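You operate a simulated robot arm through the tools that you are given. There is no shell and no other tool. Be economical: measure what you need, move in short steps, check, and stop when the job is done.

The job below is to be done with a simulated two-armed robot. You get a single attempt, and the scene is never put back.

Task
Wipe up the spill on the bare side of the yellow-marked table with the blue cloth and put it back.

The check looks at the end state, three seconds after you hand in, the way a careful person would. Anything else that was tipped, shoved, dropped, spilled or broken makes it a failure. Flat cloth is picked up by pressing the open fingertips on it (5 to 10 N) and closing them slowly along it; thin cloth reads only 2 to 8 mm in the jaws.

Robot
Two 7-joint arms with two-finger parallel grippers on one trunk, on a base that drives. Base frame: it is fixed to the floor where the robot stands at the start and does not move with it; the origin is under the middle of the robot, x ahead of it, y to its left, z up. Units: cm, degrees, N and s.
The left shoulder is at the start at [7, 13.3, 110.1], the right one opposite. Payload 1.57 kg a hand.
The TCP of each hand is the grasp point between the finger pads, 3 cm short of the fingertips. In the tool frame z runs along the fingers and y along their closing line. Largest opening 8 cm; finger width 1.7, thickness 1.2; the body of the gripper, 4 by 8.2 cm, starts 8 cm behind the TCP.
Orientation is told as [roll, pitch, yaw] about the base's x, y, z axes, in that order, counted from this pose: with the fingers straight down and closing along the base's y, the tool's x points along the base's -x, its y along +y and its z along -z.

Tools
- The arms move only by the tool move_arm. It takes "left_targets", "right_targets" or both (then of equal length, played together; a hand with none holds still); each is a list of rows, each a list of 3 entries, a list of its own where there are three numbers: the opening, from 0 (shut) to 1 (fully open), then the shift along the tool's x, y, z in cm, then the turn, a rotation vector about the tool's x, y, z in degrees. In form: [[jaw, [dx, dy, dz], [rx, ry, rz]], ...]. A call has 1 to 20 rows; each row is the pose to reach, as a shift and turn from the pose commanded when the call began, along the tool's axes at that moment. Each row takes 0.2 s and may step no farther than 5 cm and 8.6 degrees from the row before; otherwise, or with a gripper value out of range, the whole call is refused. A pose out of reach is approached as far as the arm can. The call stops where the force on the tool passes 40 N (or 10 N more than at its start, if that is more) or the arm is blocked; 0.2 s more then pass. Each finger travels about 15.3 cm/s and halts on what it meets, pressing with about 24 N; the grip force reading is that of the motor and also rises with nothing between the fingers. The clock runs only during rows and for 0.2 s after the last one: add rows that repeat a pose to give the fingers time. It gives the time, the measured TCP pose, the force on the tool (base axes), the opening and the grip force at its end, in the units of the frame above (readings bear some noise).
- Cameras (640 x 400 px; columns grow to the right, rows downward): "scene" is now at [12.49, -2.52, 130.87]; the picture's right is [-0.31, -0.95, -0.00], its down [-0.72, 0.23, -0.65] and it looks along [0.62, -0.20, -0.76] (base axes); focal length 282 px, centre (320, 200). "left" rides on the left gripper at [7.2, 0.7, -12.2] in its tool frame; the picture's right is [-0.09, 1.00, 0.00], its down [-0.84, -0.08, -0.54] and it looks along [-0.54, -0.05, 0.84] (tool axes); focal length 238 px, centre (320, 200). "right" rides on the right gripper at [7.2, -0.7, -12.2] in its tool frame; the picture's right is [0.09, 1.00, 0.00], its down [-0.84, 0.08, -0.54] and it looks along [-0.54, 0.05, 0.84] (tool axes); focal length 238 px, centre (320, 200). There is no depth. A picture from a camera that has moved, and an enlarged one, comes with that camera's place and axes in the base frame and with its lens.
- snapshot(camera): a new picture of that camera. It takes no simulated time.
- slide_trunk(by): slides the trunk up (or, below 0, down) by that many cm; the arms and the scene camera ride with it, the base frame stays. It gives what a move gives, with no picture.
- drive_base(legs): drives the robot by 1 to 6 legs, each [ahead, left, turn to the left] in cm, cm and degrees, along the robot's own axes; the way and the turn of a leg run together, so that a leg with both is an arc; at most 150 cm and 180 degrees a leg. The arms and the cameras ride along, it lands a little off, and it stops where it bumps. It gives what a move gives.
- head_to(pan, tilt): turns the head with the scene camera to pan (to the left, within 86 degrees either way) and tilt (down, from -29 to 69), counted from straight ahead of the robot. It gives what a move gives.
- inspect(camera, box): a new picture of the part [left, top, right, bottom] of that camera's present view, enlarged. It takes no simulated time.
- job_done(): hands the job in; it is judged then, once.

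Go step by step. Nothing tells you exact positions but the pictures and the camera data: compare them with the known pose of the tool, close in by small moves and look again before you grip or let go. The budget is 120 turns and 88 pictures, counting those below and the enlarged ones. Unless the task says otherwise, let go and move clear before handing in, and close with one line.

The tools are called after "Call:" as a command line: name --argument value ..., lists and objects as JSON in quotes. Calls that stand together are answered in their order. move_arm: Moves the arms, as the interface text tells. Its arguments: {"type":"object","properties":{"left_targets":{"type":"array","items":{"type":"array"}},"right_targets":{"type":"array","items":{"type":"array"}}},"required":[]} The other tools are called the same way: slide_trunk (by) slides the trunk up or down; drive_base (legs) drives the base; head_to (pan, tilt) turns the head that bears the scene camera; snapshot (camera) takes a picture; inspect (camera, box) takes an enlarged picture of a part of a camera's view; job_done () hands the job in.

At the start:

```text
clock: 0.0
left_eef_pos: [53.71, 5.54, 105.58]
left_orientation: [0.0, 0.0, 0.1]
left_force: [-0.3, 0.4, 0.3]
left_gripper_width: 7.98
left_gripper_force: 0.2
right_eef_pos: [39.83, -36.12, 104.45]
right_orientation: [0.0, 0.0, -0.1]
right_force: [0.0, 0.4, -0.6]
right_gripper_width: 8.0
right_gripper_force: 0.1
trunk travel left (down, up): [-67.5, 26.5]
robot x, y, heading: [0.12, -0.14, -0.0]
head pan, tilt: [-17.9, 49.6]
```

scene: 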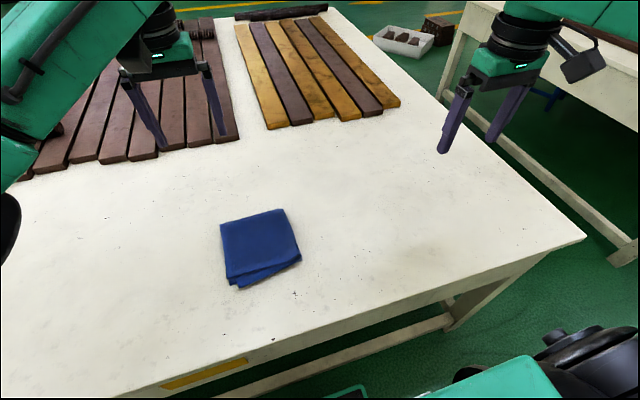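
right: 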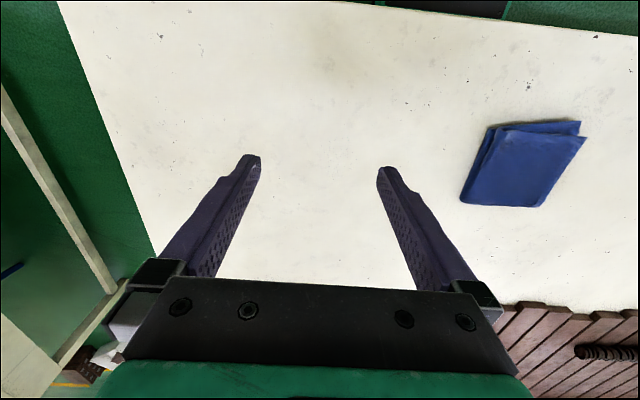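
left: 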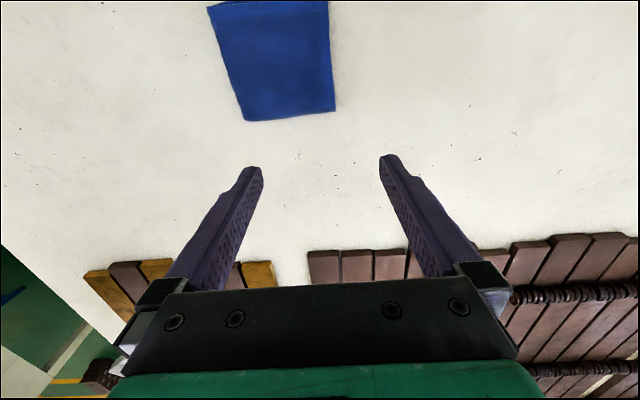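

I see the folded blue cloth at about [50, 0] on the table, and a yellow strip on that table's front edge. The spill isn't obvious yet, so I'll look closer and look around.

Call:
inspect --camera "scene" --box '[200, 100, 600, 350]'

Call:
inspect --camera "scene" --box '[0, 130, 320, 400]'

Call:
inspect --camera "right" --box '[60, 0, 460, 250]'

```text
1.60 times, centred on (400, 225) of scene
camera zoom: at [12.49, -2.52, 130.87], right [-0.31, -0.95, 0.0], down [-0.72, 0.23, -0.65], along [0.62, -0.2, -0.76], focal length 451 px, centre (192, 160)
```

zoom: 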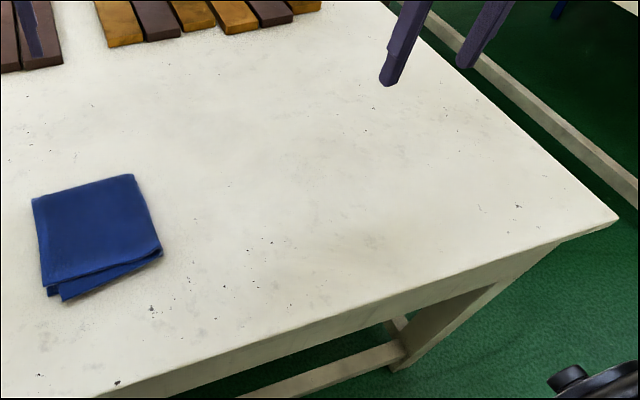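

```text
1.48 times, centred on (160, 265) of scene
camera zoom: at [12.49, -2.52, 130.87], right [-0.31, -0.95, 0.0], down [-0.72, 0.23, -0.65], along [0.62, -0.2, -0.76], focal length 418 px, centre (557, 104)
```

zoom: 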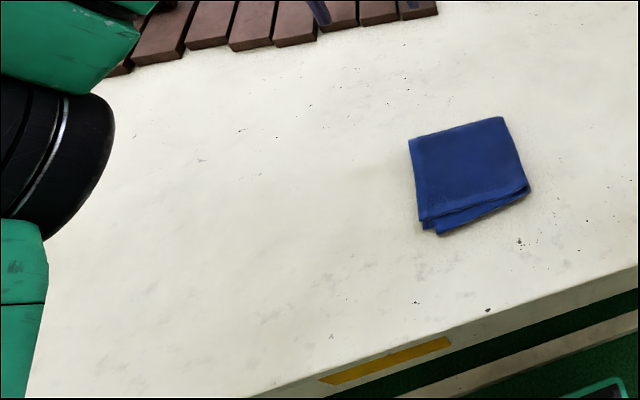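

```text
1.60 times, centred on (260, 125) of right
camera zoom: at [32.68, -36.89, 116.65], right [-0.09, 1.0, 0.0], down [0.84, 0.08, 0.54], along [0.54, 0.05, -0.84], focal length 381 px, centre (416, 320)
```

zoom: 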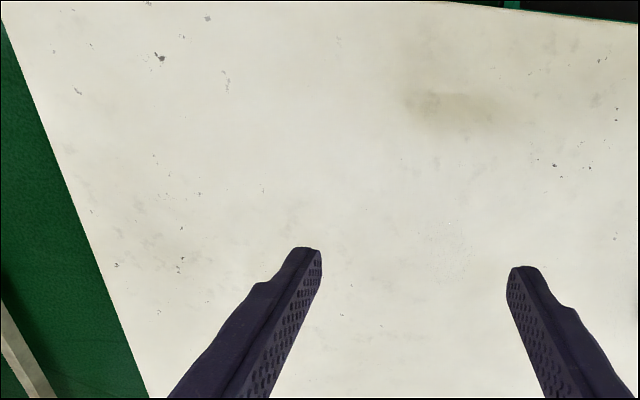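

No clear spill on the near strip yet. I'll look left, then farther out.

Call:
head_to --pan 30 --tilt 45

Call:
snapshot --camera "scene"

Call:
head_to --pan 0 --tilt 20

Call:
snapshot --camera "scene"

Call:
head_to --pan -70 --tilt 25

Call:
snapshot --camera "scene"

```text
clock: 1.2
left_eef_pos: [53.62, 5.45, 105.52]
left_orientation: [0.0, 0.0, 0.0]
left_force: [0.0, 0.8, 0.0]
left_gripper_width: 7.99
left_gripper_force: 0.0
right_eef_pos: [39.71, -36.23, 104.37]
right_orientation: [0.0, 0.0, 0.0]
right_force: [-0.3, -0.2, -0.2]
right_gripper_width: 7.97
right_gripper_force: 0.2
trunk travel left (down, up): [-67.5, 26.5]
robot x, y, heading: [-0.05, 0.05, -0.1]
head pan, tilt: [30.0, 45.0]
```

```text
81 pictures are left
camera scene: at [12.17, 3.92, 131.5], right [0.5, -0.87, 0.0], down [-0.61, -0.35, -0.71], along [0.61, 0.35, -0.71], focal length 282 px, centre (320, 200)
```

scene: 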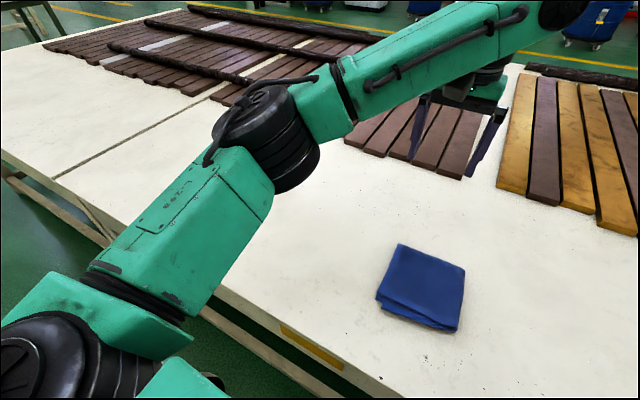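

```text
clock: 2.1
left_eef_pos: [53.68, 5.45, 105.49]
left_orientation: [0.0, 0.0, -0.1]
left_force: [0.1, -0.4, -0.1]
left_gripper_width: 8.0
left_gripper_force: 0.0
right_eef_pos: [39.8, -36.14, 104.45]
right_orientation: [0.0, 0.0, 0.0]
right_force: [0.8, 0.2, -0.7]
right_gripper_width: 7.99
right_gripper_force: 0.0
trunk travel left (down, up): [-67.5, 26.5]
robot x, y, heading: [0.13, -0.27, -0.0]
head pan, tilt: [0.0, 20.0]
```

```text
80 pictures are left
camera scene: at [14.43, -0.13, 135.37], right [0.0, -1.0, 0.0], down [-0.34, 0.0, -0.94], along [0.94, 0.0, -0.34], focal length 282 px, centre (320, 200)
```

scene: 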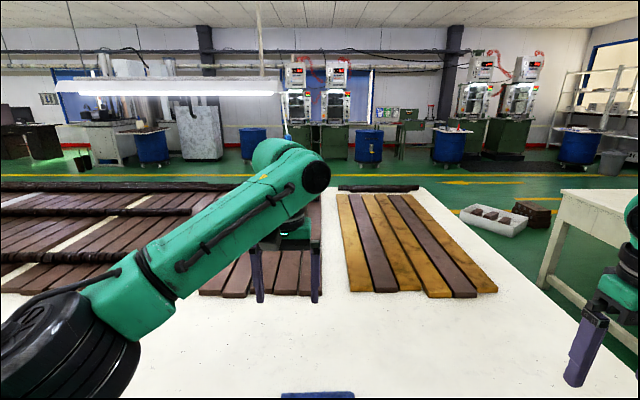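

```text
clock: 3.5
left_eef_pos: [53.69, 5.47, 105.36]
left_orientation: [0.1, 0.1, 0.0]
left_force: [0.1, -0.3, 0.4]
left_gripper_width: 8.03
left_gripper_force: 0.0
right_eef_pos: [39.79, -36.12, 104.54]
right_orientation: [0.0, 0.0, 0.0]
right_force: [0.0, 0.1, 0.2]
right_gripper_width: 7.99
right_gripper_force: 0.0
trunk travel left (down, up): [-67.5, 26.5]
robot x, y, heading: [-0.3, -0.15, -0.1]
head pan, tilt: [-70.0, 25.0]
```

```text
79 pictures are left
camera scene: at [8.28, -8.79, 134.56], right [-0.94, -0.34, 0.0], down [-0.14, 0.4, -0.91], along [0.31, -0.85, -0.42], focal length 282 px, centre (320, 200)
```

scene: 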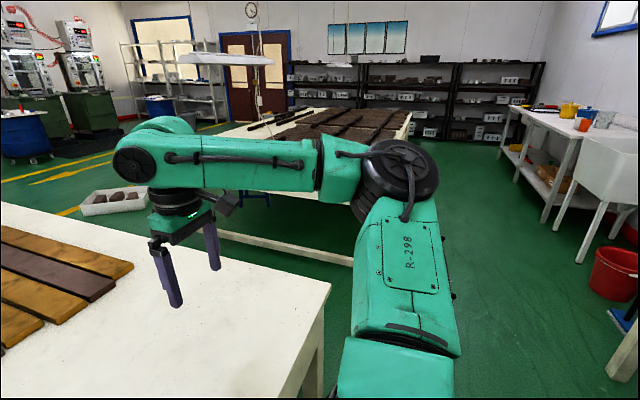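

The table in front is marked yellow, and its near strip is bare. I saw a faint smooth or discoloured patch right of the cloth, so I'll inspect that and the left part more closely.

Call:
head_to --pan -35 --tilt 55

Call:
inspect --camera "scene" --box '[160, 60, 480, 260]'

Call:
inspect --camera "right" --box '[200, 10, 440, 160]'

Call:
inspect --camera "left" --box '[320, 0, 640, 200]'

```text
clock: 4.5
left_eef_pos: [53.62, 5.57, 105.45]
left_orientation: [0.1, 0.0, 0.0]
left_force: [0.1, -0.4, -0.9]
left_gripper_width: 8.01
left_gripper_force: 0.0
right_eef_pos: [39.75, -36.08, 104.44]
right_orientation: [0.1, 0.0, 0.1]
right_force: [-0.5, 0.2, -0.1]
right_gripper_width: 8.01
right_gripper_force: 0.1
trunk travel left (down, up): [-67.5, 26.5]
robot x, y, heading: [-0.11, 0.35, -0.1]
head pan, tilt: [-35.0, 55.0]
```

```text
2.00 times, centred on (320, 160) of scene
camera zoom: at [11.03, -4.29, 130.17], right [-0.57, -0.82, 0.0], down [-0.67, 0.47, -0.57], along [0.47, -0.33, -0.82], focal length 564 px, centre (320, 280)
```

zoom: 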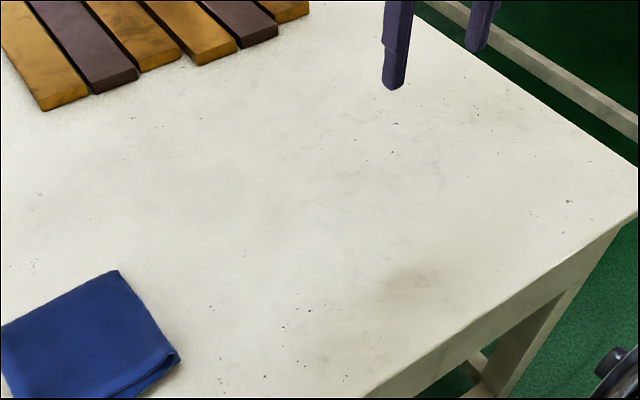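

```text
2.67 times, centred on (320, 85) of right
camera zoom: at [32.67, -36.89, 116.65], right [-0.09, 1.0, 0.0], down [0.84, 0.08, 0.54], along [0.54, 0.05, -0.84], focal length 636 px, centre (320, 507)
```

zoom: 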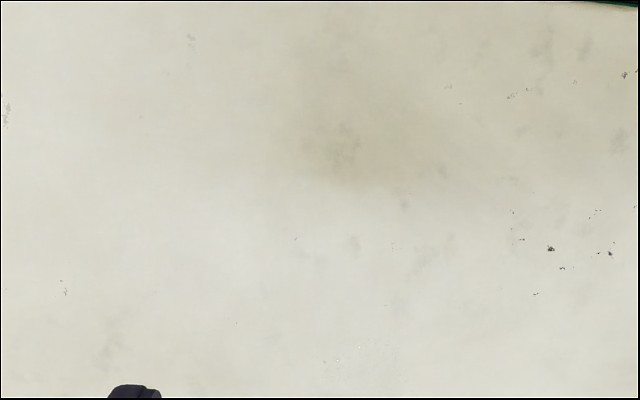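

```text
2.00 times, centred on (480, 100) of left
camera zoom: at [46.44, 6.29, 117.68], right [0.09, 1.0, 0.0], down [0.84, -0.08, 0.54], along [0.54, -0.05, -0.84], focal length 477 px, centre (0, 400)
```

zoom: 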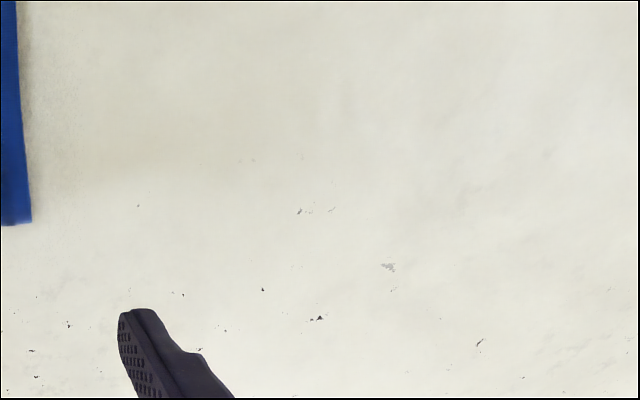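

These look like worn paint, with no distinct liquid. I'll look farther left and behind, where the table continues.

Call:
head_to --pan 75 --tilt 30

Call:
snapshot --camera "scene"

Call:
head_to --pan 45 --tilt 25

Call:
snapshot --camera "scene"

Call:
head_to --pan -10 --tilt 69

Call:
snapshot --camera "scene"

```text
clock: 6.4
left_eef_pos: [53.61, 5.51, 105.53]
left_orientation: [0.0, -0.1, 0.0]
left_force: [0.5, -0.2, -0.4]
left_gripper_width: 8.0
left_gripper_force: 0.0
right_eef_pos: [39.78, -36.1, 104.51]
right_orientation: [-0.1, 0.0, -0.1]
right_force: [-1.0, 0.0, 0.3]
right_gripper_width: 8.0
right_gripper_force: 0.2
trunk travel left (down, up): [-67.5, 26.5]
robot x, y, heading: [-0.14, 0.39, -0.1]
head pan, tilt: [75.0, 30.0]
```

```text
75 pictures are left
camera scene: at [7.47, 8.6, 133.77], right [0.97, -0.26, 0.0], down [-0.13, -0.48, -0.87], along [0.22, 0.84, -0.5], focal length 282 px, centre (320, 200)
```

scene: 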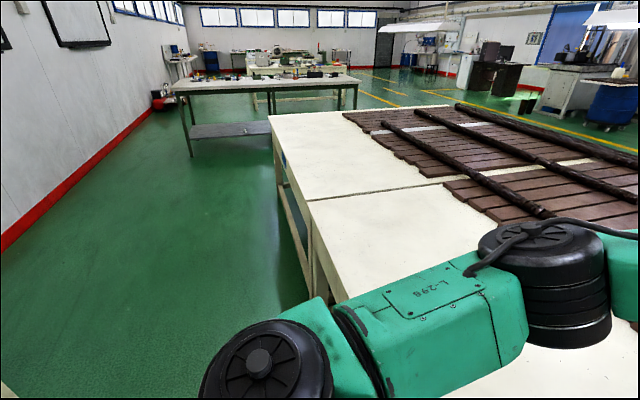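

```text
clock: 7.4
left_eef_pos: [53.62, 5.52, 105.51]
left_orientation: [0.1, -0.1, 0.1]
left_force: [-0.9, 0.0, 0.0]
left_gripper_width: 8.0
left_gripper_force: 0.1
right_eef_pos: [39.77, -36.06, 104.52]
right_orientation: [-0.1, 0.0, 0.0]
right_force: [-0.6, -0.3, -1.1]
right_gripper_width: 8.0
right_gripper_force: 0.0
trunk travel left (down, up): [-67.5, 26.5]
robot x, y, heading: [-0.1, 0.3, -0.0]
head pan, tilt: [45.0, 25.0]
```

```text
74 pictures are left
camera scene: at [11.63, 6.38, 134.56], right [0.71, -0.71, 0.0], down [-0.3, -0.3, -0.91], along [0.64, 0.64, -0.42], focal length 282 px, centre (320, 200)
```

scene: 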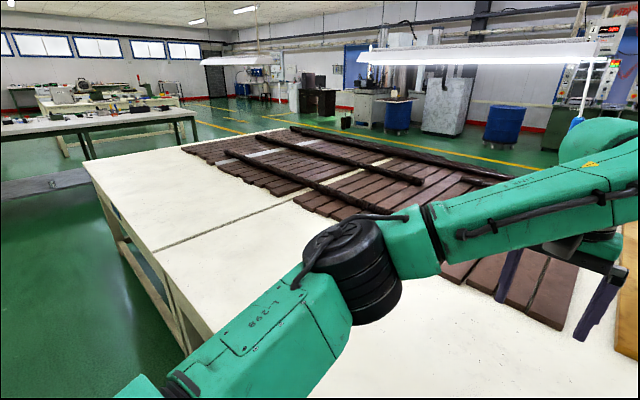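

```text
clock: 8.6
left_eef_pos: [53.74, 5.58, 105.47]
left_orientation: [0.1, 0.0, 0.0]
left_force: [-0.6, 0.4, 0.8]
left_gripper_width: 8.0
left_gripper_force: 0.0
right_eef_pos: [39.75, -36.27, 104.44]
right_orientation: [0.0, 0.0, 0.1]
right_force: [0.3, 0.0, 0.5]
right_gripper_width: 8.01
right_gripper_force: 0.0
trunk travel left (down, up): [-67.5, 26.5]
robot x, y, heading: [-0.01, 0.08, -0.0]
head pan, tilt: [-10.0, 68.8]
```

```text
73 pictures are left
camera scene: at [10.64, -1.1, 128.62], right [-0.17, -0.98, 0.0], down [-0.92, 0.16, -0.36], along [0.36, -0.06, -0.93], focal length 282 px, centre (320, 200)
```

scene: 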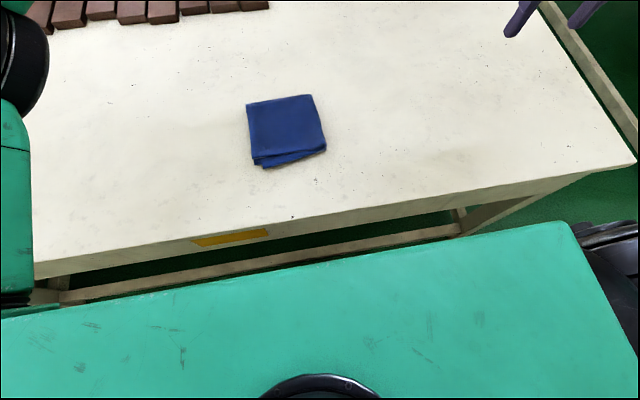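

Still no distinct spill. I'll magnify parts of the bare side from here, region by region.

Call:
inspect --camera "scene" --box '[30, 0, 330, 190]'

Call:
inspect --camera "scene" --box '[30, 100, 330, 290]'

Call:
inspect --camera "scene" --box '[320, 0, 640, 200]'

```text
2.11 times, centred on (180, 95) of scene
camera zoom: at [10.64, -1.1, 128.62], right [-0.17, -0.98, 0.0], down [-0.92, 0.16, -0.36], along [0.36, -0.06, -0.93], focal length 594 px, centre (615, 421)
```

zoom: 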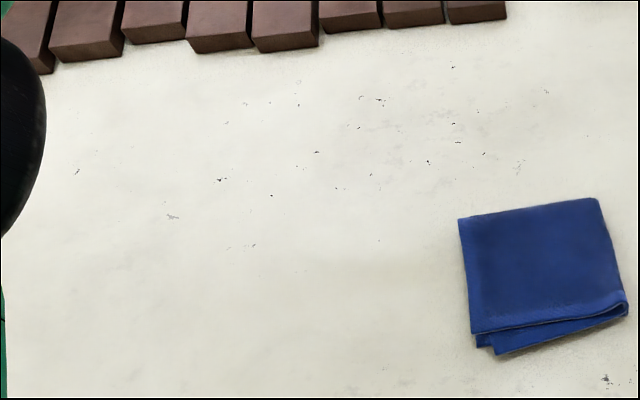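

```text
2.11 times, centred on (180, 195) of scene
camera zoom: at [10.64, -1.1, 128.62], right [-0.17, -0.98, 0.0], down [-0.92, 0.16, -0.36], along [0.36, -0.06, -0.93], focal length 594 px, centre (615, 210)
```

zoom: 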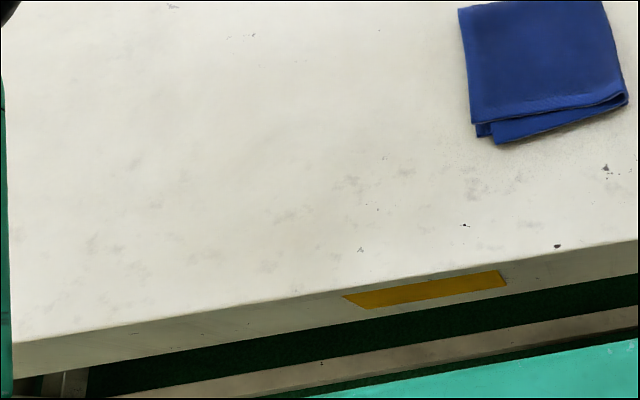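

```text
2.00 times, centred on (480, 100) of scene
camera zoom: at [10.64, -1.1, 128.62], right [-0.17, -0.98, 0.0], down [-0.92, 0.16, -0.36], along [0.36, -0.06, -0.93], focal length 564 px, centre (0, 400)
```

zoom: 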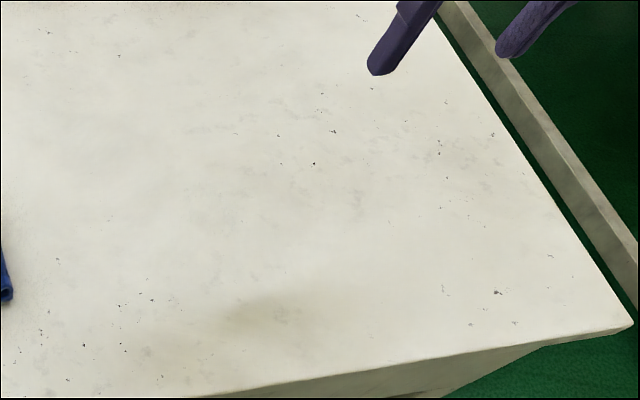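

Brownish smudges lie right under the hands, so they are probably shadows. I'll raise the trunk for a higher vantage and look over the far side and the neighbouring tables.

Call:
slide_trunk --by 26

Call:
head_to --pan -5 --tilt 40

Call:
snapshot --camera "scene"

Call:
head_to --pan 50 --tilt 35

Call:
snapshot --camera "scene"

Call:
head_to --pan -60 --tilt 35

Call:
snapshot --camera "scene"

```text
clock: 11.3
left_eef_pos: [53.68, 5.56, 131.37]
left_orientation: [0.1, 0.0, -0.1]
left_force: [-0.2, -1.1, -0.8]
left_gripper_width: 8.02
left_gripper_force: 0.1
right_eef_pos: [39.83, -36.16, 130.52]
right_orientation: [0.0, 0.1, 0.0]
right_force: [0.7, 0.5, 0.3]
right_gripper_width: 8.02
right_gripper_force: 0.1
trunk travel left (down, up): [-93.5, 0.5]
robot x, y, heading: [-0.4, -0.44, 0.1]
head pan, tilt: [-10.0, 68.8]
```

```text
clock: 12.2
left_eef_pos: [53.53, 5.56, 131.43]
left_orientation: [0.1, 0.0, 0.0]
left_force: [0.6, 0.7, 0.1]
left_gripper_width: 8.0
left_gripper_force: 0.0
right_eef_pos: [39.79, -36.11, 130.47]
right_orientation: [0.0, 0.0, 0.0]
right_force: [-0.6, 0.3, 0.2]
right_gripper_width: 8.01
right_gripper_force: 0.1
trunk travel left (down, up): [-93.5, 0.5]
robot x, y, heading: [-0.17, 0.09, -0.3]
head pan, tilt: [-5.0, 40.0]
```

```text
69 pictures are left
camera scene: at [13.59, -0.88, 158.22], right [-0.09, -1.0, 0.0], down [-0.64, 0.06, -0.77], along [0.76, -0.07, -0.64], focal length 282 px, centre (320, 200)
```

scene: 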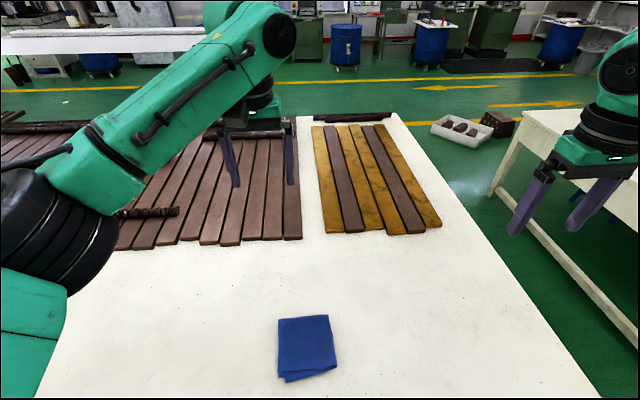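

```text
clock: 13.4
left_eef_pos: [53.64, 5.47, 131.44]
left_orientation: [0.1, 0.0, 0.0]
left_force: [-0.1, -0.8, 0.2]
left_gripper_width: 8.01
left_gripper_force: 0.1
right_eef_pos: [39.72, -36.14, 130.46]
right_orientation: [0.1, 0.0, 0.0]
right_force: [-0.2, 0.2, -0.3]
right_gripper_width: 8.02
right_gripper_force: 0.0
trunk travel left (down, up): [-93.5, 0.5]
robot x, y, heading: [0.37, 0.11, 0.2]
head pan, tilt: [50.0, 35.0]
```

```text
68 pictures are left
camera scene: at [10.8, 6.6, 158.99], right [0.77, -0.64, 0.0], down [-0.37, -0.44, -0.82], along [0.53, 0.63, -0.57], focal length 282 px, centre (320, 200)
```

scene: 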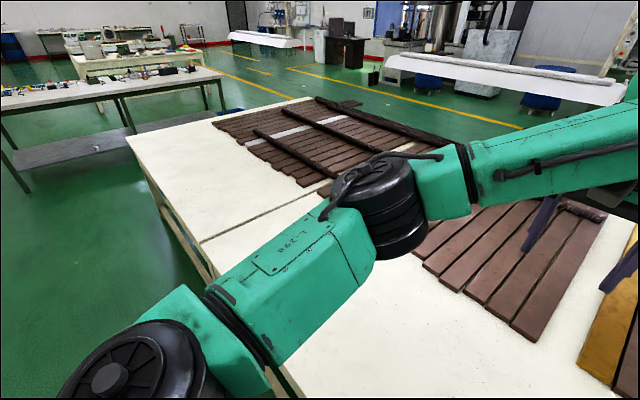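

```text
clock: 15.3
left_eef_pos: [53.78, 5.55, 131.42]
left_orientation: [-0.1, 0.0, 0.0]
left_force: [-0.5, -0.3, 0.3]
left_gripper_width: 8.05
left_gripper_force: 0.1
right_eef_pos: [39.8, -36.13, 130.7]
right_orientation: [0.0, 0.0, -0.1]
right_force: [-0.6, -0.2, 0.0]
right_gripper_width: 8.01
right_gripper_force: 0.1
trunk travel left (down, up): [-93.5, 0.5]
robot x, y, heading: [-0.25, -0.15, 0.2]
head pan, tilt: [-60.0, 35.0]
```

```text
67 pictures are left
camera scene: at [9.54, -7.76, 158.99], right [-0.87, -0.5, 0.0], down [-0.29, 0.5, -0.82], along [0.41, -0.71, -0.57], focal length 282 px, centre (320, 200)
```

scene: 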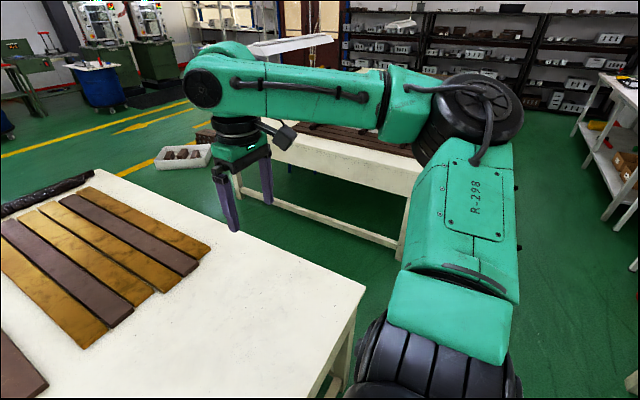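

Now checking whether the smudge near [37, -36] persists with the hand much higher.

Call:
inspect --camera "right" --box '[160, 0, 480, 200]'

Call:
inspect --camera "left" --box '[160, 0, 480, 200]'

Call:
head_to --pan -25 --tilt 60

Call:
snapshot --camera "scene"

```text
2.00 times, centred on (320, 100) of right
camera zoom: at [32.68, -36.89, 142.65], right [-0.09, 1.0, 0.0], down [0.84, 0.08, 0.54], along [0.54, 0.05, -0.84], focal length 477 px, centre (320, 400)
```

zoom: 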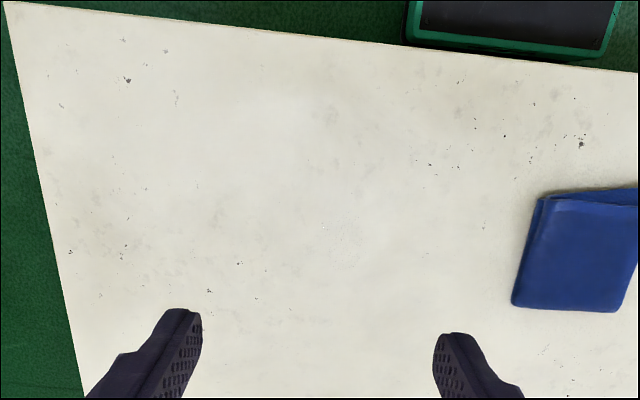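

```text
2.00 times, centred on (320, 100) of left
camera zoom: at [46.45, 6.29, 143.67], right [0.09, 1.0, 0.0], down [0.84, -0.08, 0.54], along [0.54, -0.05, -0.84], focal length 477 px, centre (320, 400)
```

zoom: 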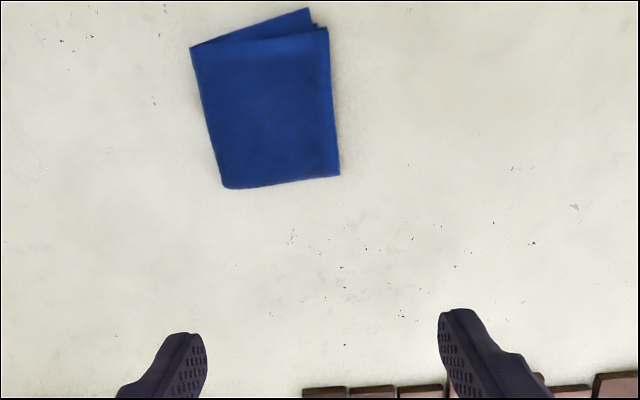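

```text
clock: 16.3
left_eef_pos: [53.57, 5.53, 131.47]
left_orientation: [-0.1, 0.0, 0.1]
left_force: [0.5, 1.3, -0.4]
left_gripper_width: 8.0
left_gripper_force: 0.1
right_eef_pos: [39.76, -36.18, 130.45]
right_orientation: [-0.1, 0.0, 0.0]
right_force: [-0.6, 0.5, 0.1]
right_gripper_width: 8.0
right_gripper_force: 0.0
trunk travel left (down, up): [-93.5, 0.5]
robot x, y, heading: [-0.09, 0.19, 0.2]
head pan, tilt: [-25.0, 60.0]
```

```text
64 pictures are left
camera scene: at [11.16, -2.97, 155.56], right [-0.42, -0.91, 0.0], down [-0.78, 0.37, -0.5], along [0.45, -0.21, -0.87], focal length 282 px, centre (320, 200)
```

scene: 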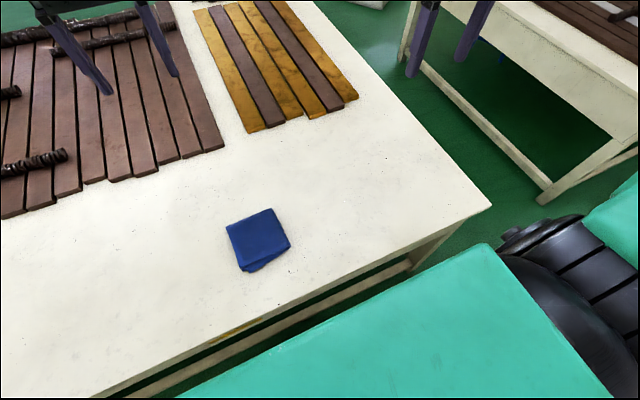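

The smudge was just a shadow. There is a faint textured patch with bright specks near [50, -32], so I'll magnify that.

Call:
inspect --camera "right" --box '[280, 80, 392, 150]'

Call:
inspect --camera "scene" --box '[280, 130, 440, 230]'

```text
5.71 times, centred on (336, 115) of right
camera zoom: at [32.67, -36.89, 142.66], right [-0.09, 1.0, 0.0], down [0.84, 0.08, 0.54], along [0.54, 0.05, -0.84], focal length 1362 px, centre (229, 686)
```

zoom: 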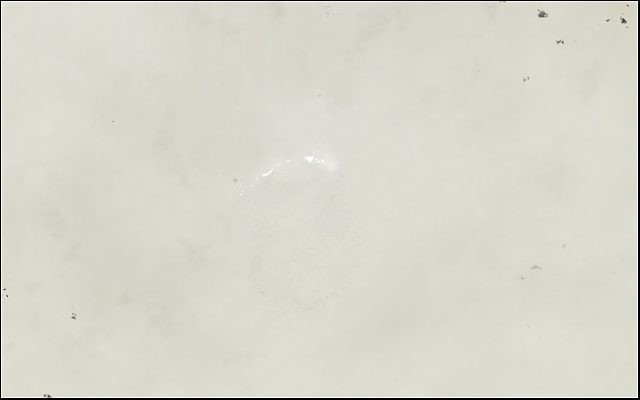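

```text
4.00 times, centred on (360, 180) of scene
camera zoom: at [11.16, -2.97, 155.56], right [-0.42, -0.91, 0.0], down [-0.78, 0.37, -0.5], along [0.45, -0.21, -0.87], focal length 1128 px, centre (160, 280)
```

zoom: 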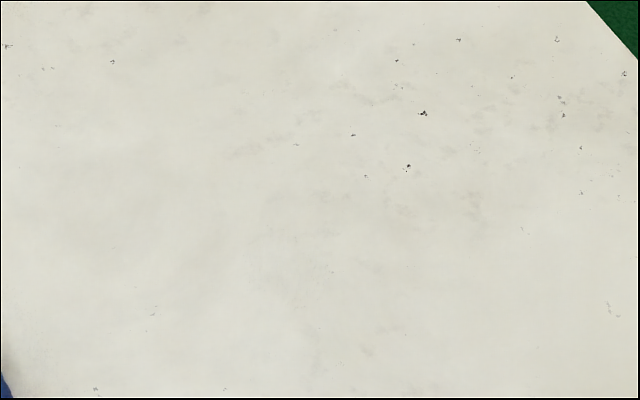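

Found it: a clear glossy puddle about 6 × 8 cm centred near [50.3, -31.7]. I'll lower the trunk back, then clear the left hand away so the right hand can take the cloth (centre about [51, 0]).

Call:
slide_trunk --by -26

Call:
move_arm --left_targets '[[1, [1.5, 4.5, 0], [0, 0, 0]], [1, [3, 9, 0], [0, 0, 0]], [1, [4.5, 13.5, 0], [0, 0, 0]], [1, [6, 18, 0], [0, 0, 0]], [1, [7, 22.5, 0], [0, 0, 0]], [1, [8, 27, 0], [0, 0, 0]]]'

Call:
move_arm --right_targets '[[1, [-1.5, 4.5, 1], [0, 0, 0]], [1, [-3, 9, 2], [0, 0, 0]], [1, [-4.5, 13.5, 3], [0, 0, 0]], [1, [-6, 18, 4], [0, 0, 0]], [1, [-7.5, 22.5, 5], [0, 0, 0]], [1, [-9, 27, 6], [0, 0, 0]], [1, [-10.5, 31.5, 7], [0, 0, 0]], [1, [-11.5, 36, 8], [0, 0, 0]], [1, [-11.5, 36, 12], [0, 0, 0]]]'

Call:
snapshot --camera "right"

Call:
snapshot --camera "scene"

```text
clock: 19.0
left_eef_pos: [53.59, 5.55, 105.41]
left_orientation: [0.0, 0.0, 0.0]
left_force: [0.1, -0.3, 0.1]
left_gripper_width: 8.01
left_gripper_force: 0.0
right_eef_pos: [39.7, -36.22, 104.59]
right_orientation: [0.1, 0.0, 0.0]
right_force: [0.7, -0.5, 0.2]
right_gripper_width: 7.98
right_gripper_force: 0.2
trunk travel left (down, up): [-67.5, 26.5]
robot x, y, heading: [-0.26, 0.16, -0.4]
head pan, tilt: [-25.0, 60.0]
```

```text
clock: 20.4
left_eef_pos: [45.54, 32.7, 105.56]
left_orientation: [-0.1, 0.0, 0.0]
left_force: [-0.6, -0.2, 0.2]
left_gripper_width: 7.99
left_gripper_force: 0.1
right_eef_pos: [39.78, -36.06, 104.63]
right_orientation: [-0.1, 0.1, 0.1]
right_force: [-0.1, 0.3, 0.1]
right_gripper_width: 8.0
right_gripper_force: 0.2
trunk travel left (down, up): [-67.5, 26.5]
robot x, y, heading: [0.15, -0.13, -0.2]
head pan, tilt: [-25.0, 60.0]
```

```text
clock: 22.4
left_eef_pos: [45.67, 32.53, 105.54]
left_orientation: [-0.1, 0.1, 0.0]
left_force: [0.4, 0.4, 0.1]
left_gripper_width: 8.0
left_gripper_force: 0.0
right_eef_pos: [45.75, -7.82, 93.56]
right_orientation: [0.1, 0.0, -0.1]
right_force: [-0.1, -0.2, 0.3]
right_gripper_width: 7.98
right_gripper_force: 0.0
right hand out of reach, approached as far as the arm can: row 6, 7, 8, 9
trunk travel left (down, up): [-67.5, 26.5]
robot x, y, heading: [-0.12, 0.2, -0.1]
head pan, tilt: [-25.0, 60.0]
```

```text
61 pictures are left
camera right: at [38.64, -8.59, 105.76], right [-0.09, 1.0, 0.0], down [0.84, 0.08, 0.54], along [0.54, 0.05, -0.84], focal length 238 px, centre (320, 200)
```

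right: 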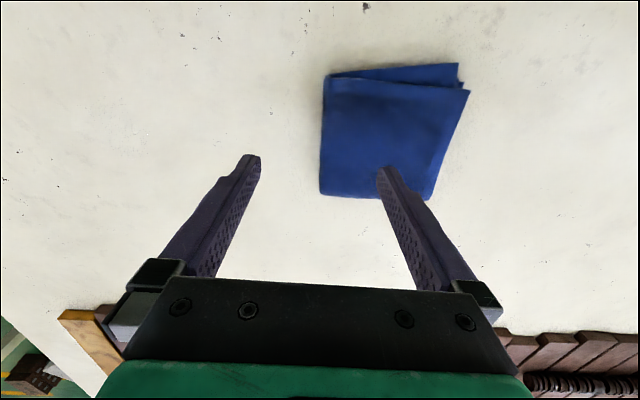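

```text
60 pictures are left
camera scene: at [11.26, -2.99, 129.55], right [-0.42, -0.91, 0.0], down [-0.79, 0.37, -0.5], along [0.45, -0.21, -0.87], focal length 282 px, centre (320, 200)
```

scene: 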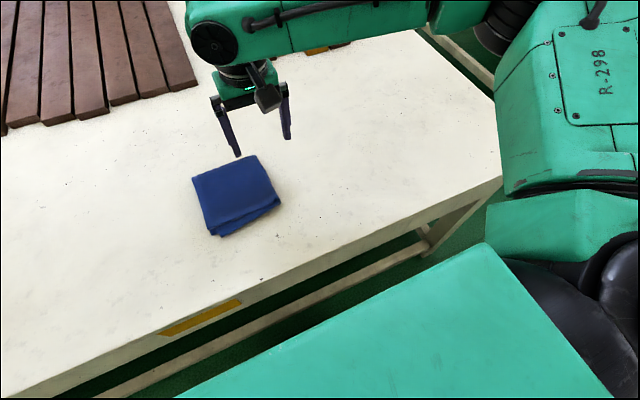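

The right arm can't reach the cloth from here (it stopped at [45.8, -7.8]). I'll drive the base 15 cm left so the cloth is well on its own side.

Call:
drive_base --legs '[[0, 15, 0]]'

Call:
move_arm --right_targets '[[1, [0, 0, 0], [0, 0, 0]]]'

Call:
snapshot --camera "right"

```text
clock: 23.8
left_eef_pos: [45.62, 47.6, 105.65]
left_orientation: [0.0, 0.1, 0.0]
left_force: [0.6, -0.3, -0.6]
left_gripper_width: 8.0
left_gripper_force: 0.1
right_eef_pos: [45.71, 7.06, 93.66]
right_orientation: [0.1, -0.2, 0.0]
right_force: [0.2, 0.4, -0.2]
right_gripper_width: 8.0
right_gripper_force: 0.0
trunk travel left (down, up): [-67.5, 26.5]
robot x, y, heading: [-0.29, 14.74, -0.2]
head pan, tilt: [-25.0, 60.0]
```

```text
clock: 24.2
left_eef_pos: [45.63, 47.67, 105.62]
left_orientation: [0.0, -0.1, 0.0]
left_force: [0.0, -0.5, 0.4]
left_gripper_width: 8.0
left_gripper_force: 0.1
right_eef_pos: [45.78, 7.26, 93.62]
right_orientation: [0.1, -0.1, 0.0]
right_force: [0.5, 1.0, -0.3]
right_gripper_width: 8.0
right_gripper_force: 0.1
trunk travel left (down, up): [-67.5, 26.5]
robot x, y, heading: [0.07, 15.7, 0.0]
head pan, tilt: [-25.0, 60.0]
```

```text
59 pictures are left
camera right: at [38.57, 6.46, 105.81], right [-0.09, 1.0, 0.0], down [0.84, 0.08, 0.54], along [0.54, 0.05, -0.84], focal length 238 px, centre (320, 200)
```

right: 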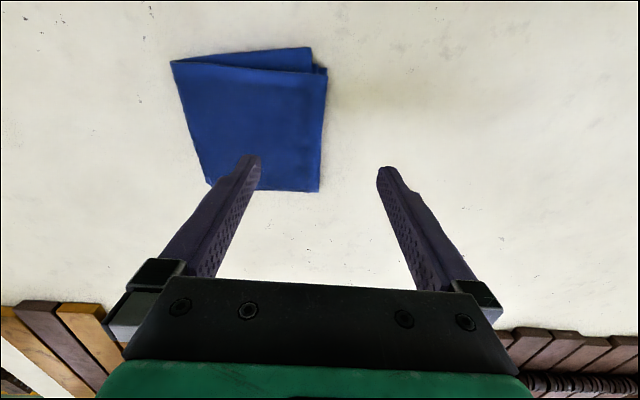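

The cloth's centre comes out at about [50, 0.3], 16–17 cm square. I'm moving the right hand above it with a partial opening.

Call:
move_arm --right_targets '[[0.8, [-2, -3.5, 3], [0, 0, 0]], [0.7, [-4.2, -7, 6], [0, 0, 0]], [0.7, [-4.2, -7, 10], [0, 0, 0]], [0.7, [-4.2, -7, 13], [0, 0, 0]], [0.7, [-4.2, -7, 13], [0, 0, 0]]]'

Call:
snapshot --camera "right"

Call:
inspect --camera "scene" --box '[200, 50, 440, 200]'

```text
refused: row 1 steps farther than a row can; nothing moved
```

```text
58 pictures are left
camera right: at [38.57, 6.46, 105.81], right [-0.09, 1.0, 0.0], down [0.84, 0.08, 0.54], along [0.54, 0.05, -0.84], focal length 238 px, centre (320, 200)
```

right: 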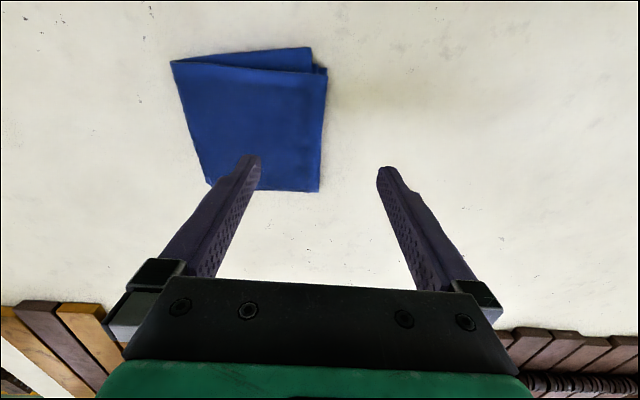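

```text
2.67 times, centred on (320, 125) of scene
camera zoom: at [11.16, 12.07, 129.55], right [-0.42, -0.91, 0.0], down [-0.78, 0.37, -0.5], along [0.45, -0.21, -0.87], focal length 752 px, centre (320, 400)
```

zoom: 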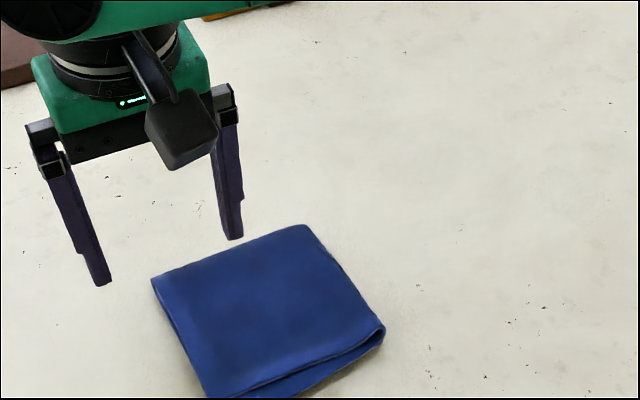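

The first step was slightly over 5 cm, so nothing moved. I'm repeating it in smaller steps.

Call:
move_arm --right_targets '[[0.8, [-1.5, -2.5, 2], [0, 0, 0]], [0.7, [-3, -5, 5], [0, 0, 0]], [0.7, [-4.2, -7, 8], [0, 0, 0]], [0.7, [-4.2, -7, 11], [0, 0, 0]], [0.7, [-4.2, -7, 13], [0, 0, 0]], [0.7, [-4.2, -7, 13], [0, 0, 0]]]'

Call:
snapshot --camera "right"

Call:
snapshot --camera "scene"

```text
clock: 25.6
left_eef_pos: [45.65, 47.8, 105.68]
left_orientation: [0.0, 0.0, -0.1]
left_force: [0.3, -0.9, -0.1]
left_gripper_width: 7.99
left_gripper_force: 0.1
right_eef_pos: [48.51, -0.73, 81.8]
right_orientation: [0.2, -0.2, 0.0]
right_force: [0.4, 1.0, -0.2]
right_gripper_width: 5.61
right_gripper_force: 0.0
right hand out of reach, approached as far as the arm can: row 4, 5, 6
trunk travel left (down, up): [-67.5, 26.5]
robot x, y, heading: [-0.06, 15.12, 0.0]
head pan, tilt: [-25.0, 60.0]
```

```text
56 pictures are left
camera right: at [41.4, -1.47, 93.94], right [-0.09, 1.0, 0.0], down [0.84, 0.08, 0.54], along [0.54, 0.05, -0.84], focal length 238 px, centre (320, 200)
```

right: 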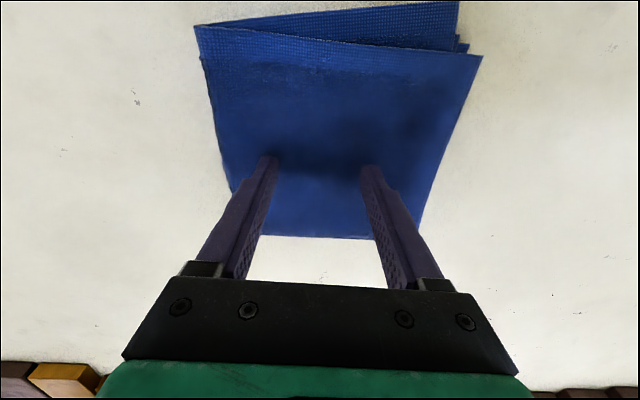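

```text
55 pictures are left
camera scene: at [11.17, 12.2, 129.56], right [-0.42, -0.91, 0.0], down [-0.79, 0.37, -0.5], along [0.45, -0.21, -0.87], focal length 282 px, centre (320, 200)
```

scene: 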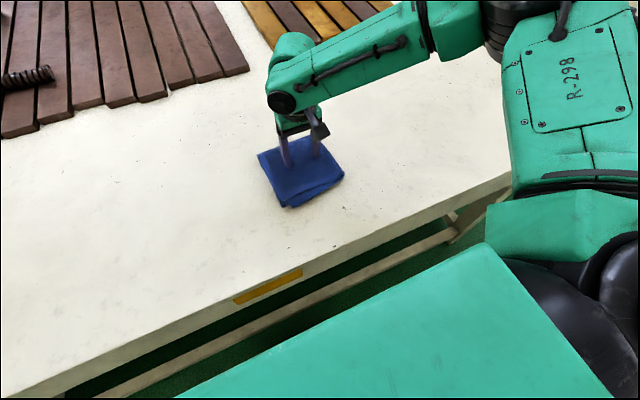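

The arm reported out of reach at z = 81.8, which is odd for this spot. I'll test a small further descent.

Call:
move_arm --right_targets '[[0.7, [0, 0, 1], [0, 0, 0]], [0.7, [0, 0, 2], [0, 0, 0]], [0.7, [0, 0, 2], [0, 0, 0]]]'

```text
clock: 26.4
left_eef_pos: [45.49, 47.92, 105.59]
left_orientation: [-0.1, -0.1, -0.1]
left_force: [0.3, 0.3, -0.2]
left_gripper_width: 7.98
left_gripper_force: 0.0
right_eef_pos: [47.83, -1.07, 80.52]
right_orientation: [0.1, -0.4, 0.0]
right_force: [4.7, 1.5, 19.0]
right_gripper_width: 5.46
right_gripper_force: 0.2
right hand out of reach, approached as far as the arm can: row 1, 2, 3
trunk travel left (down, up): [-67.5, 26.5]
robot x, y, heading: [-0.09, 14.82, -0.0]
head pan, tilt: [-25.0, 60.0]
```

There's 19 N up at fingertip z ≈ 77.5, higher than expected. I'll look at what is touching.

Call:
snapshot --camera "right"

Call:
snapshot --camera "scene"

Call:
snapshot --camera "left"

```text
54 pictures are left
camera right: at [40.64, -1.88, 92.61], right [-0.09, 1.0, 0.0], down [0.83, 0.08, 0.55], along [0.55, 0.05, -0.84], focal length 238 px, centre (320, 200)
```

right: 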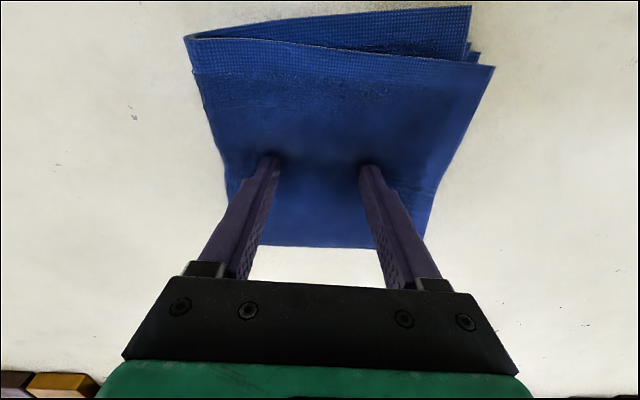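

```text
53 pictures are left
camera scene: at [10.99, 12.32, 129.61], right [-0.42, -0.91, 0.0], down [-0.78, 0.37, -0.5], along [0.45, -0.21, -0.87], focal length 282 px, centre (320, 200)
```

scene: 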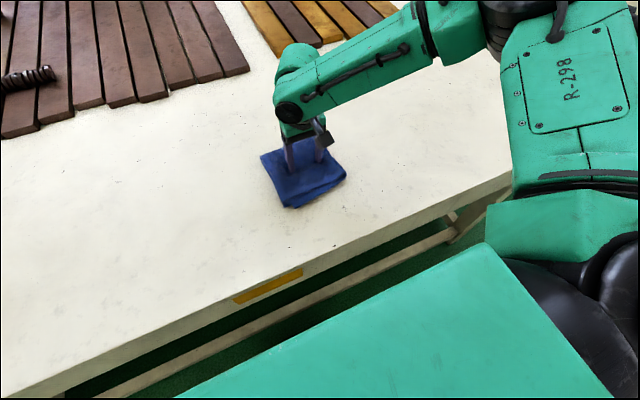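

```text
52 pictures are left
camera left: at [38.28, 48.61, 117.84], right [0.09, 1.0, 0.0], down [0.84, -0.08, 0.54], along [0.54, -0.05, -0.84], focal length 238 px, centre (320, 200)
```

left: 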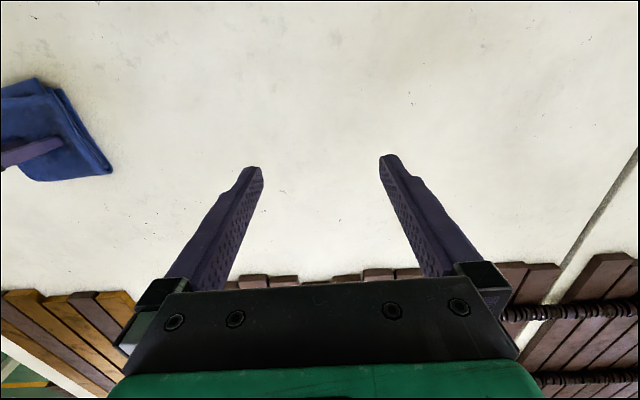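

The fingertips are pressing the cloth itself (it is puffy) near its middle. I'll ease off a little, read the force, then close slowly.

Call:
move_arm --right_targets '[[0.7, [0, 0, -0.4], [0, 0, 0]], [0.7, [0, 0, -0.4], [0, 0, 0]]]'

```text
clock: 27.0
left_eef_pos: [45.43, 47.86, 105.57]
left_orientation: [0.0, -0.1, 0.0]
left_force: [-0.6, 0.3, -0.4]
left_gripper_width: 8.0
left_gripper_force: 0.0
right_eef_pos: [47.68, -1.11, 80.65]
right_orientation: [-0.1, 0.0, 0.1]
right_force: [1.9, 1.1, 9.2]
right_gripper_width: 5.48
right_gripper_force: 0.1
trunk travel left (down, up): [-67.5, 26.5]
robot x, y, heading: [-0.22, 15.17, 0.1]
head pan, tilt: [-25.0, 60.0]
```

The force is 9 N, which is in the right range. Closing slowly.

Call:
move_arm --right_targets '[[0.63, [0, 0, 0], [0, 0, 0]], [0.58, [0, 0, 0], [0, 0, 0]], [0.53, [0, 0, 0], [0, 0, 0]], [0.48, [0, 0, 0], [0, 0, 0]], [0.43, [0, 0, 0], [0, 0, 0]], [0.38, [0, 0, 0], [0, 0, 0]], [0.33, [0, 0, 0], [0, 0, 0]], [0.28, [0, 0, 0], [0, 0, 0]], [0.23, [0, 0, 0], [0, 0, 0]], [0.18, [0, 0, 0], [0, 0, 0]], [0.13, [0, 0, 0], [0, 0, 0]], [0.08, [0, 0, 0], [0, 0, 0]], [0.03, [0, 0, 0], [0, 0, 0]], [0, [0, 0, 0], [0, 0, 0]], [0, [0, 0, 0], [0, 0, 0]], [0, [0, 0, 0], [0, 0, 0]]]'

Call:
snapshot --camera "right"

```text
clock: 30.4
left_eef_pos: [45.66, 47.71, 105.77]
left_orientation: [0.1, -0.1, 0.0]
left_force: [-0.6, -0.8, 0.1]
left_gripper_width: 8.0
left_gripper_force: 0.0
right_eef_pos: [47.83, -1.26, 80.58]
right_orientation: [0.0, -0.1, 0.0]
right_force: [0.8, 0.0, 7.4]
right_gripper_width: 1.48
right_gripper_force: 24.0
trunk travel left (down, up): [-67.5, 26.5]
robot x, y, heading: [-0.13, 14.73, 0.0]
head pan, tilt: [-25.0, 60.0]
```

```text
51 pictures are left
camera right: at [40.62, -1.92, 92.85], right [-0.09, 1.0, 0.0], down [0.84, 0.08, 0.54], along [0.54, 0.05, -0.84], focal length 238 px, centre (320, 200)
```

right: 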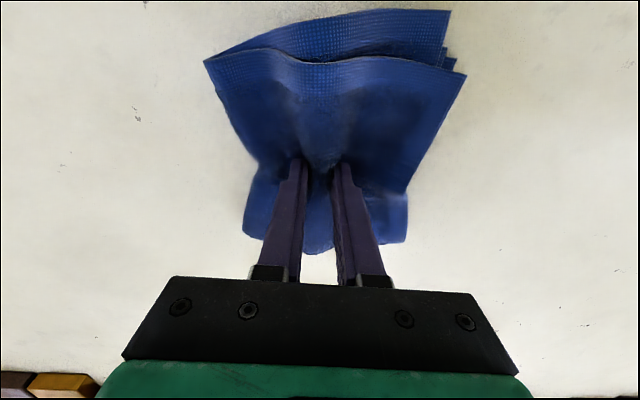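

Gripped: 1.5 cm bunch at 24 N. I'll lift a few cm and check it hangs properly.

Call:
move_arm --right_targets '[[0, [0, 0, -1], [0, 0, 0]], [0, [0, 0, -2], [0, 0, 0]], [0, [0, 0, -4], [0, 0, 0]], [0, [0, 0, -6], [0, 0, 0]], [0, [0, 0, -6], [0, 0, 0]]]'

Call:
snapshot --camera "right"

Call:
inspect --camera "scene" --box '[200, 60, 440, 210]'

```text
clock: 31.6
left_eef_pos: [45.69, 47.77, 105.5]
left_orientation: [0.0, -0.1, 0.0]
left_force: [-0.6, 0.8, 0.0]
left_gripper_width: 7.98
left_gripper_force: 0.1
right_eef_pos: [47.73, -1.23, 86.66]
right_orientation: [0.1, 0.0, 0.0]
right_force: [0.0, 0.1, -0.4]
right_gripper_width: 1.47
right_gripper_force: 23.4
trunk travel left (down, up): [-67.5, 26.5]
robot x, y, heading: [0.22, 15.13, -0.2]
head pan, tilt: [-25.0, 60.0]
```

```text
50 pictures are left
camera right: at [40.63, -1.95, 98.77], right [-0.09, 1.0, 0.0], down [0.84, 0.08, 0.54], along [0.54, 0.05, -0.84], focal length 238 px, centre (320, 200)
```

right: 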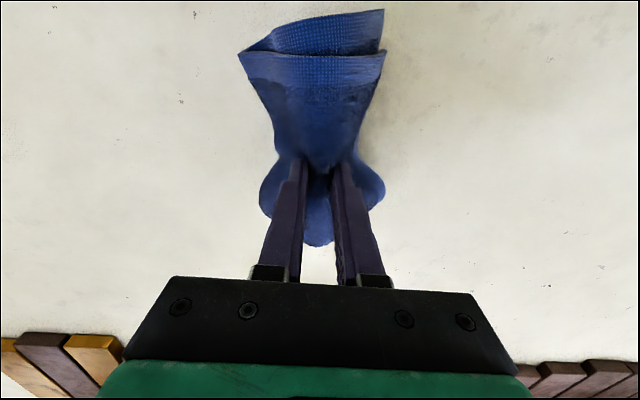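

```text
2.67 times, centred on (320, 135) of scene
camera zoom: at [11.19, 12.19, 129.55], right [-0.42, -0.91, 0.0], down [-0.79, 0.37, -0.5], along [0.45, -0.21, -0.87], focal length 752 px, centre (320, 373)
```

zoom: 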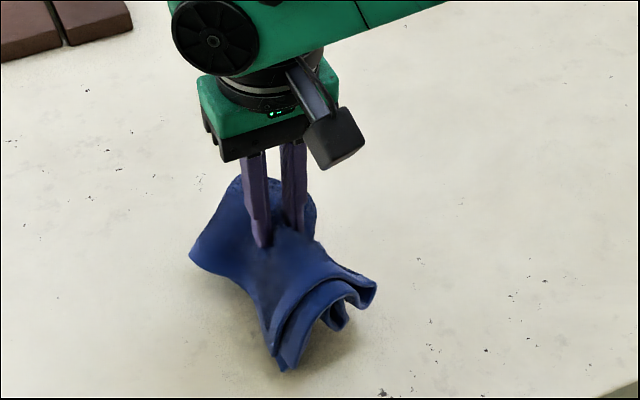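

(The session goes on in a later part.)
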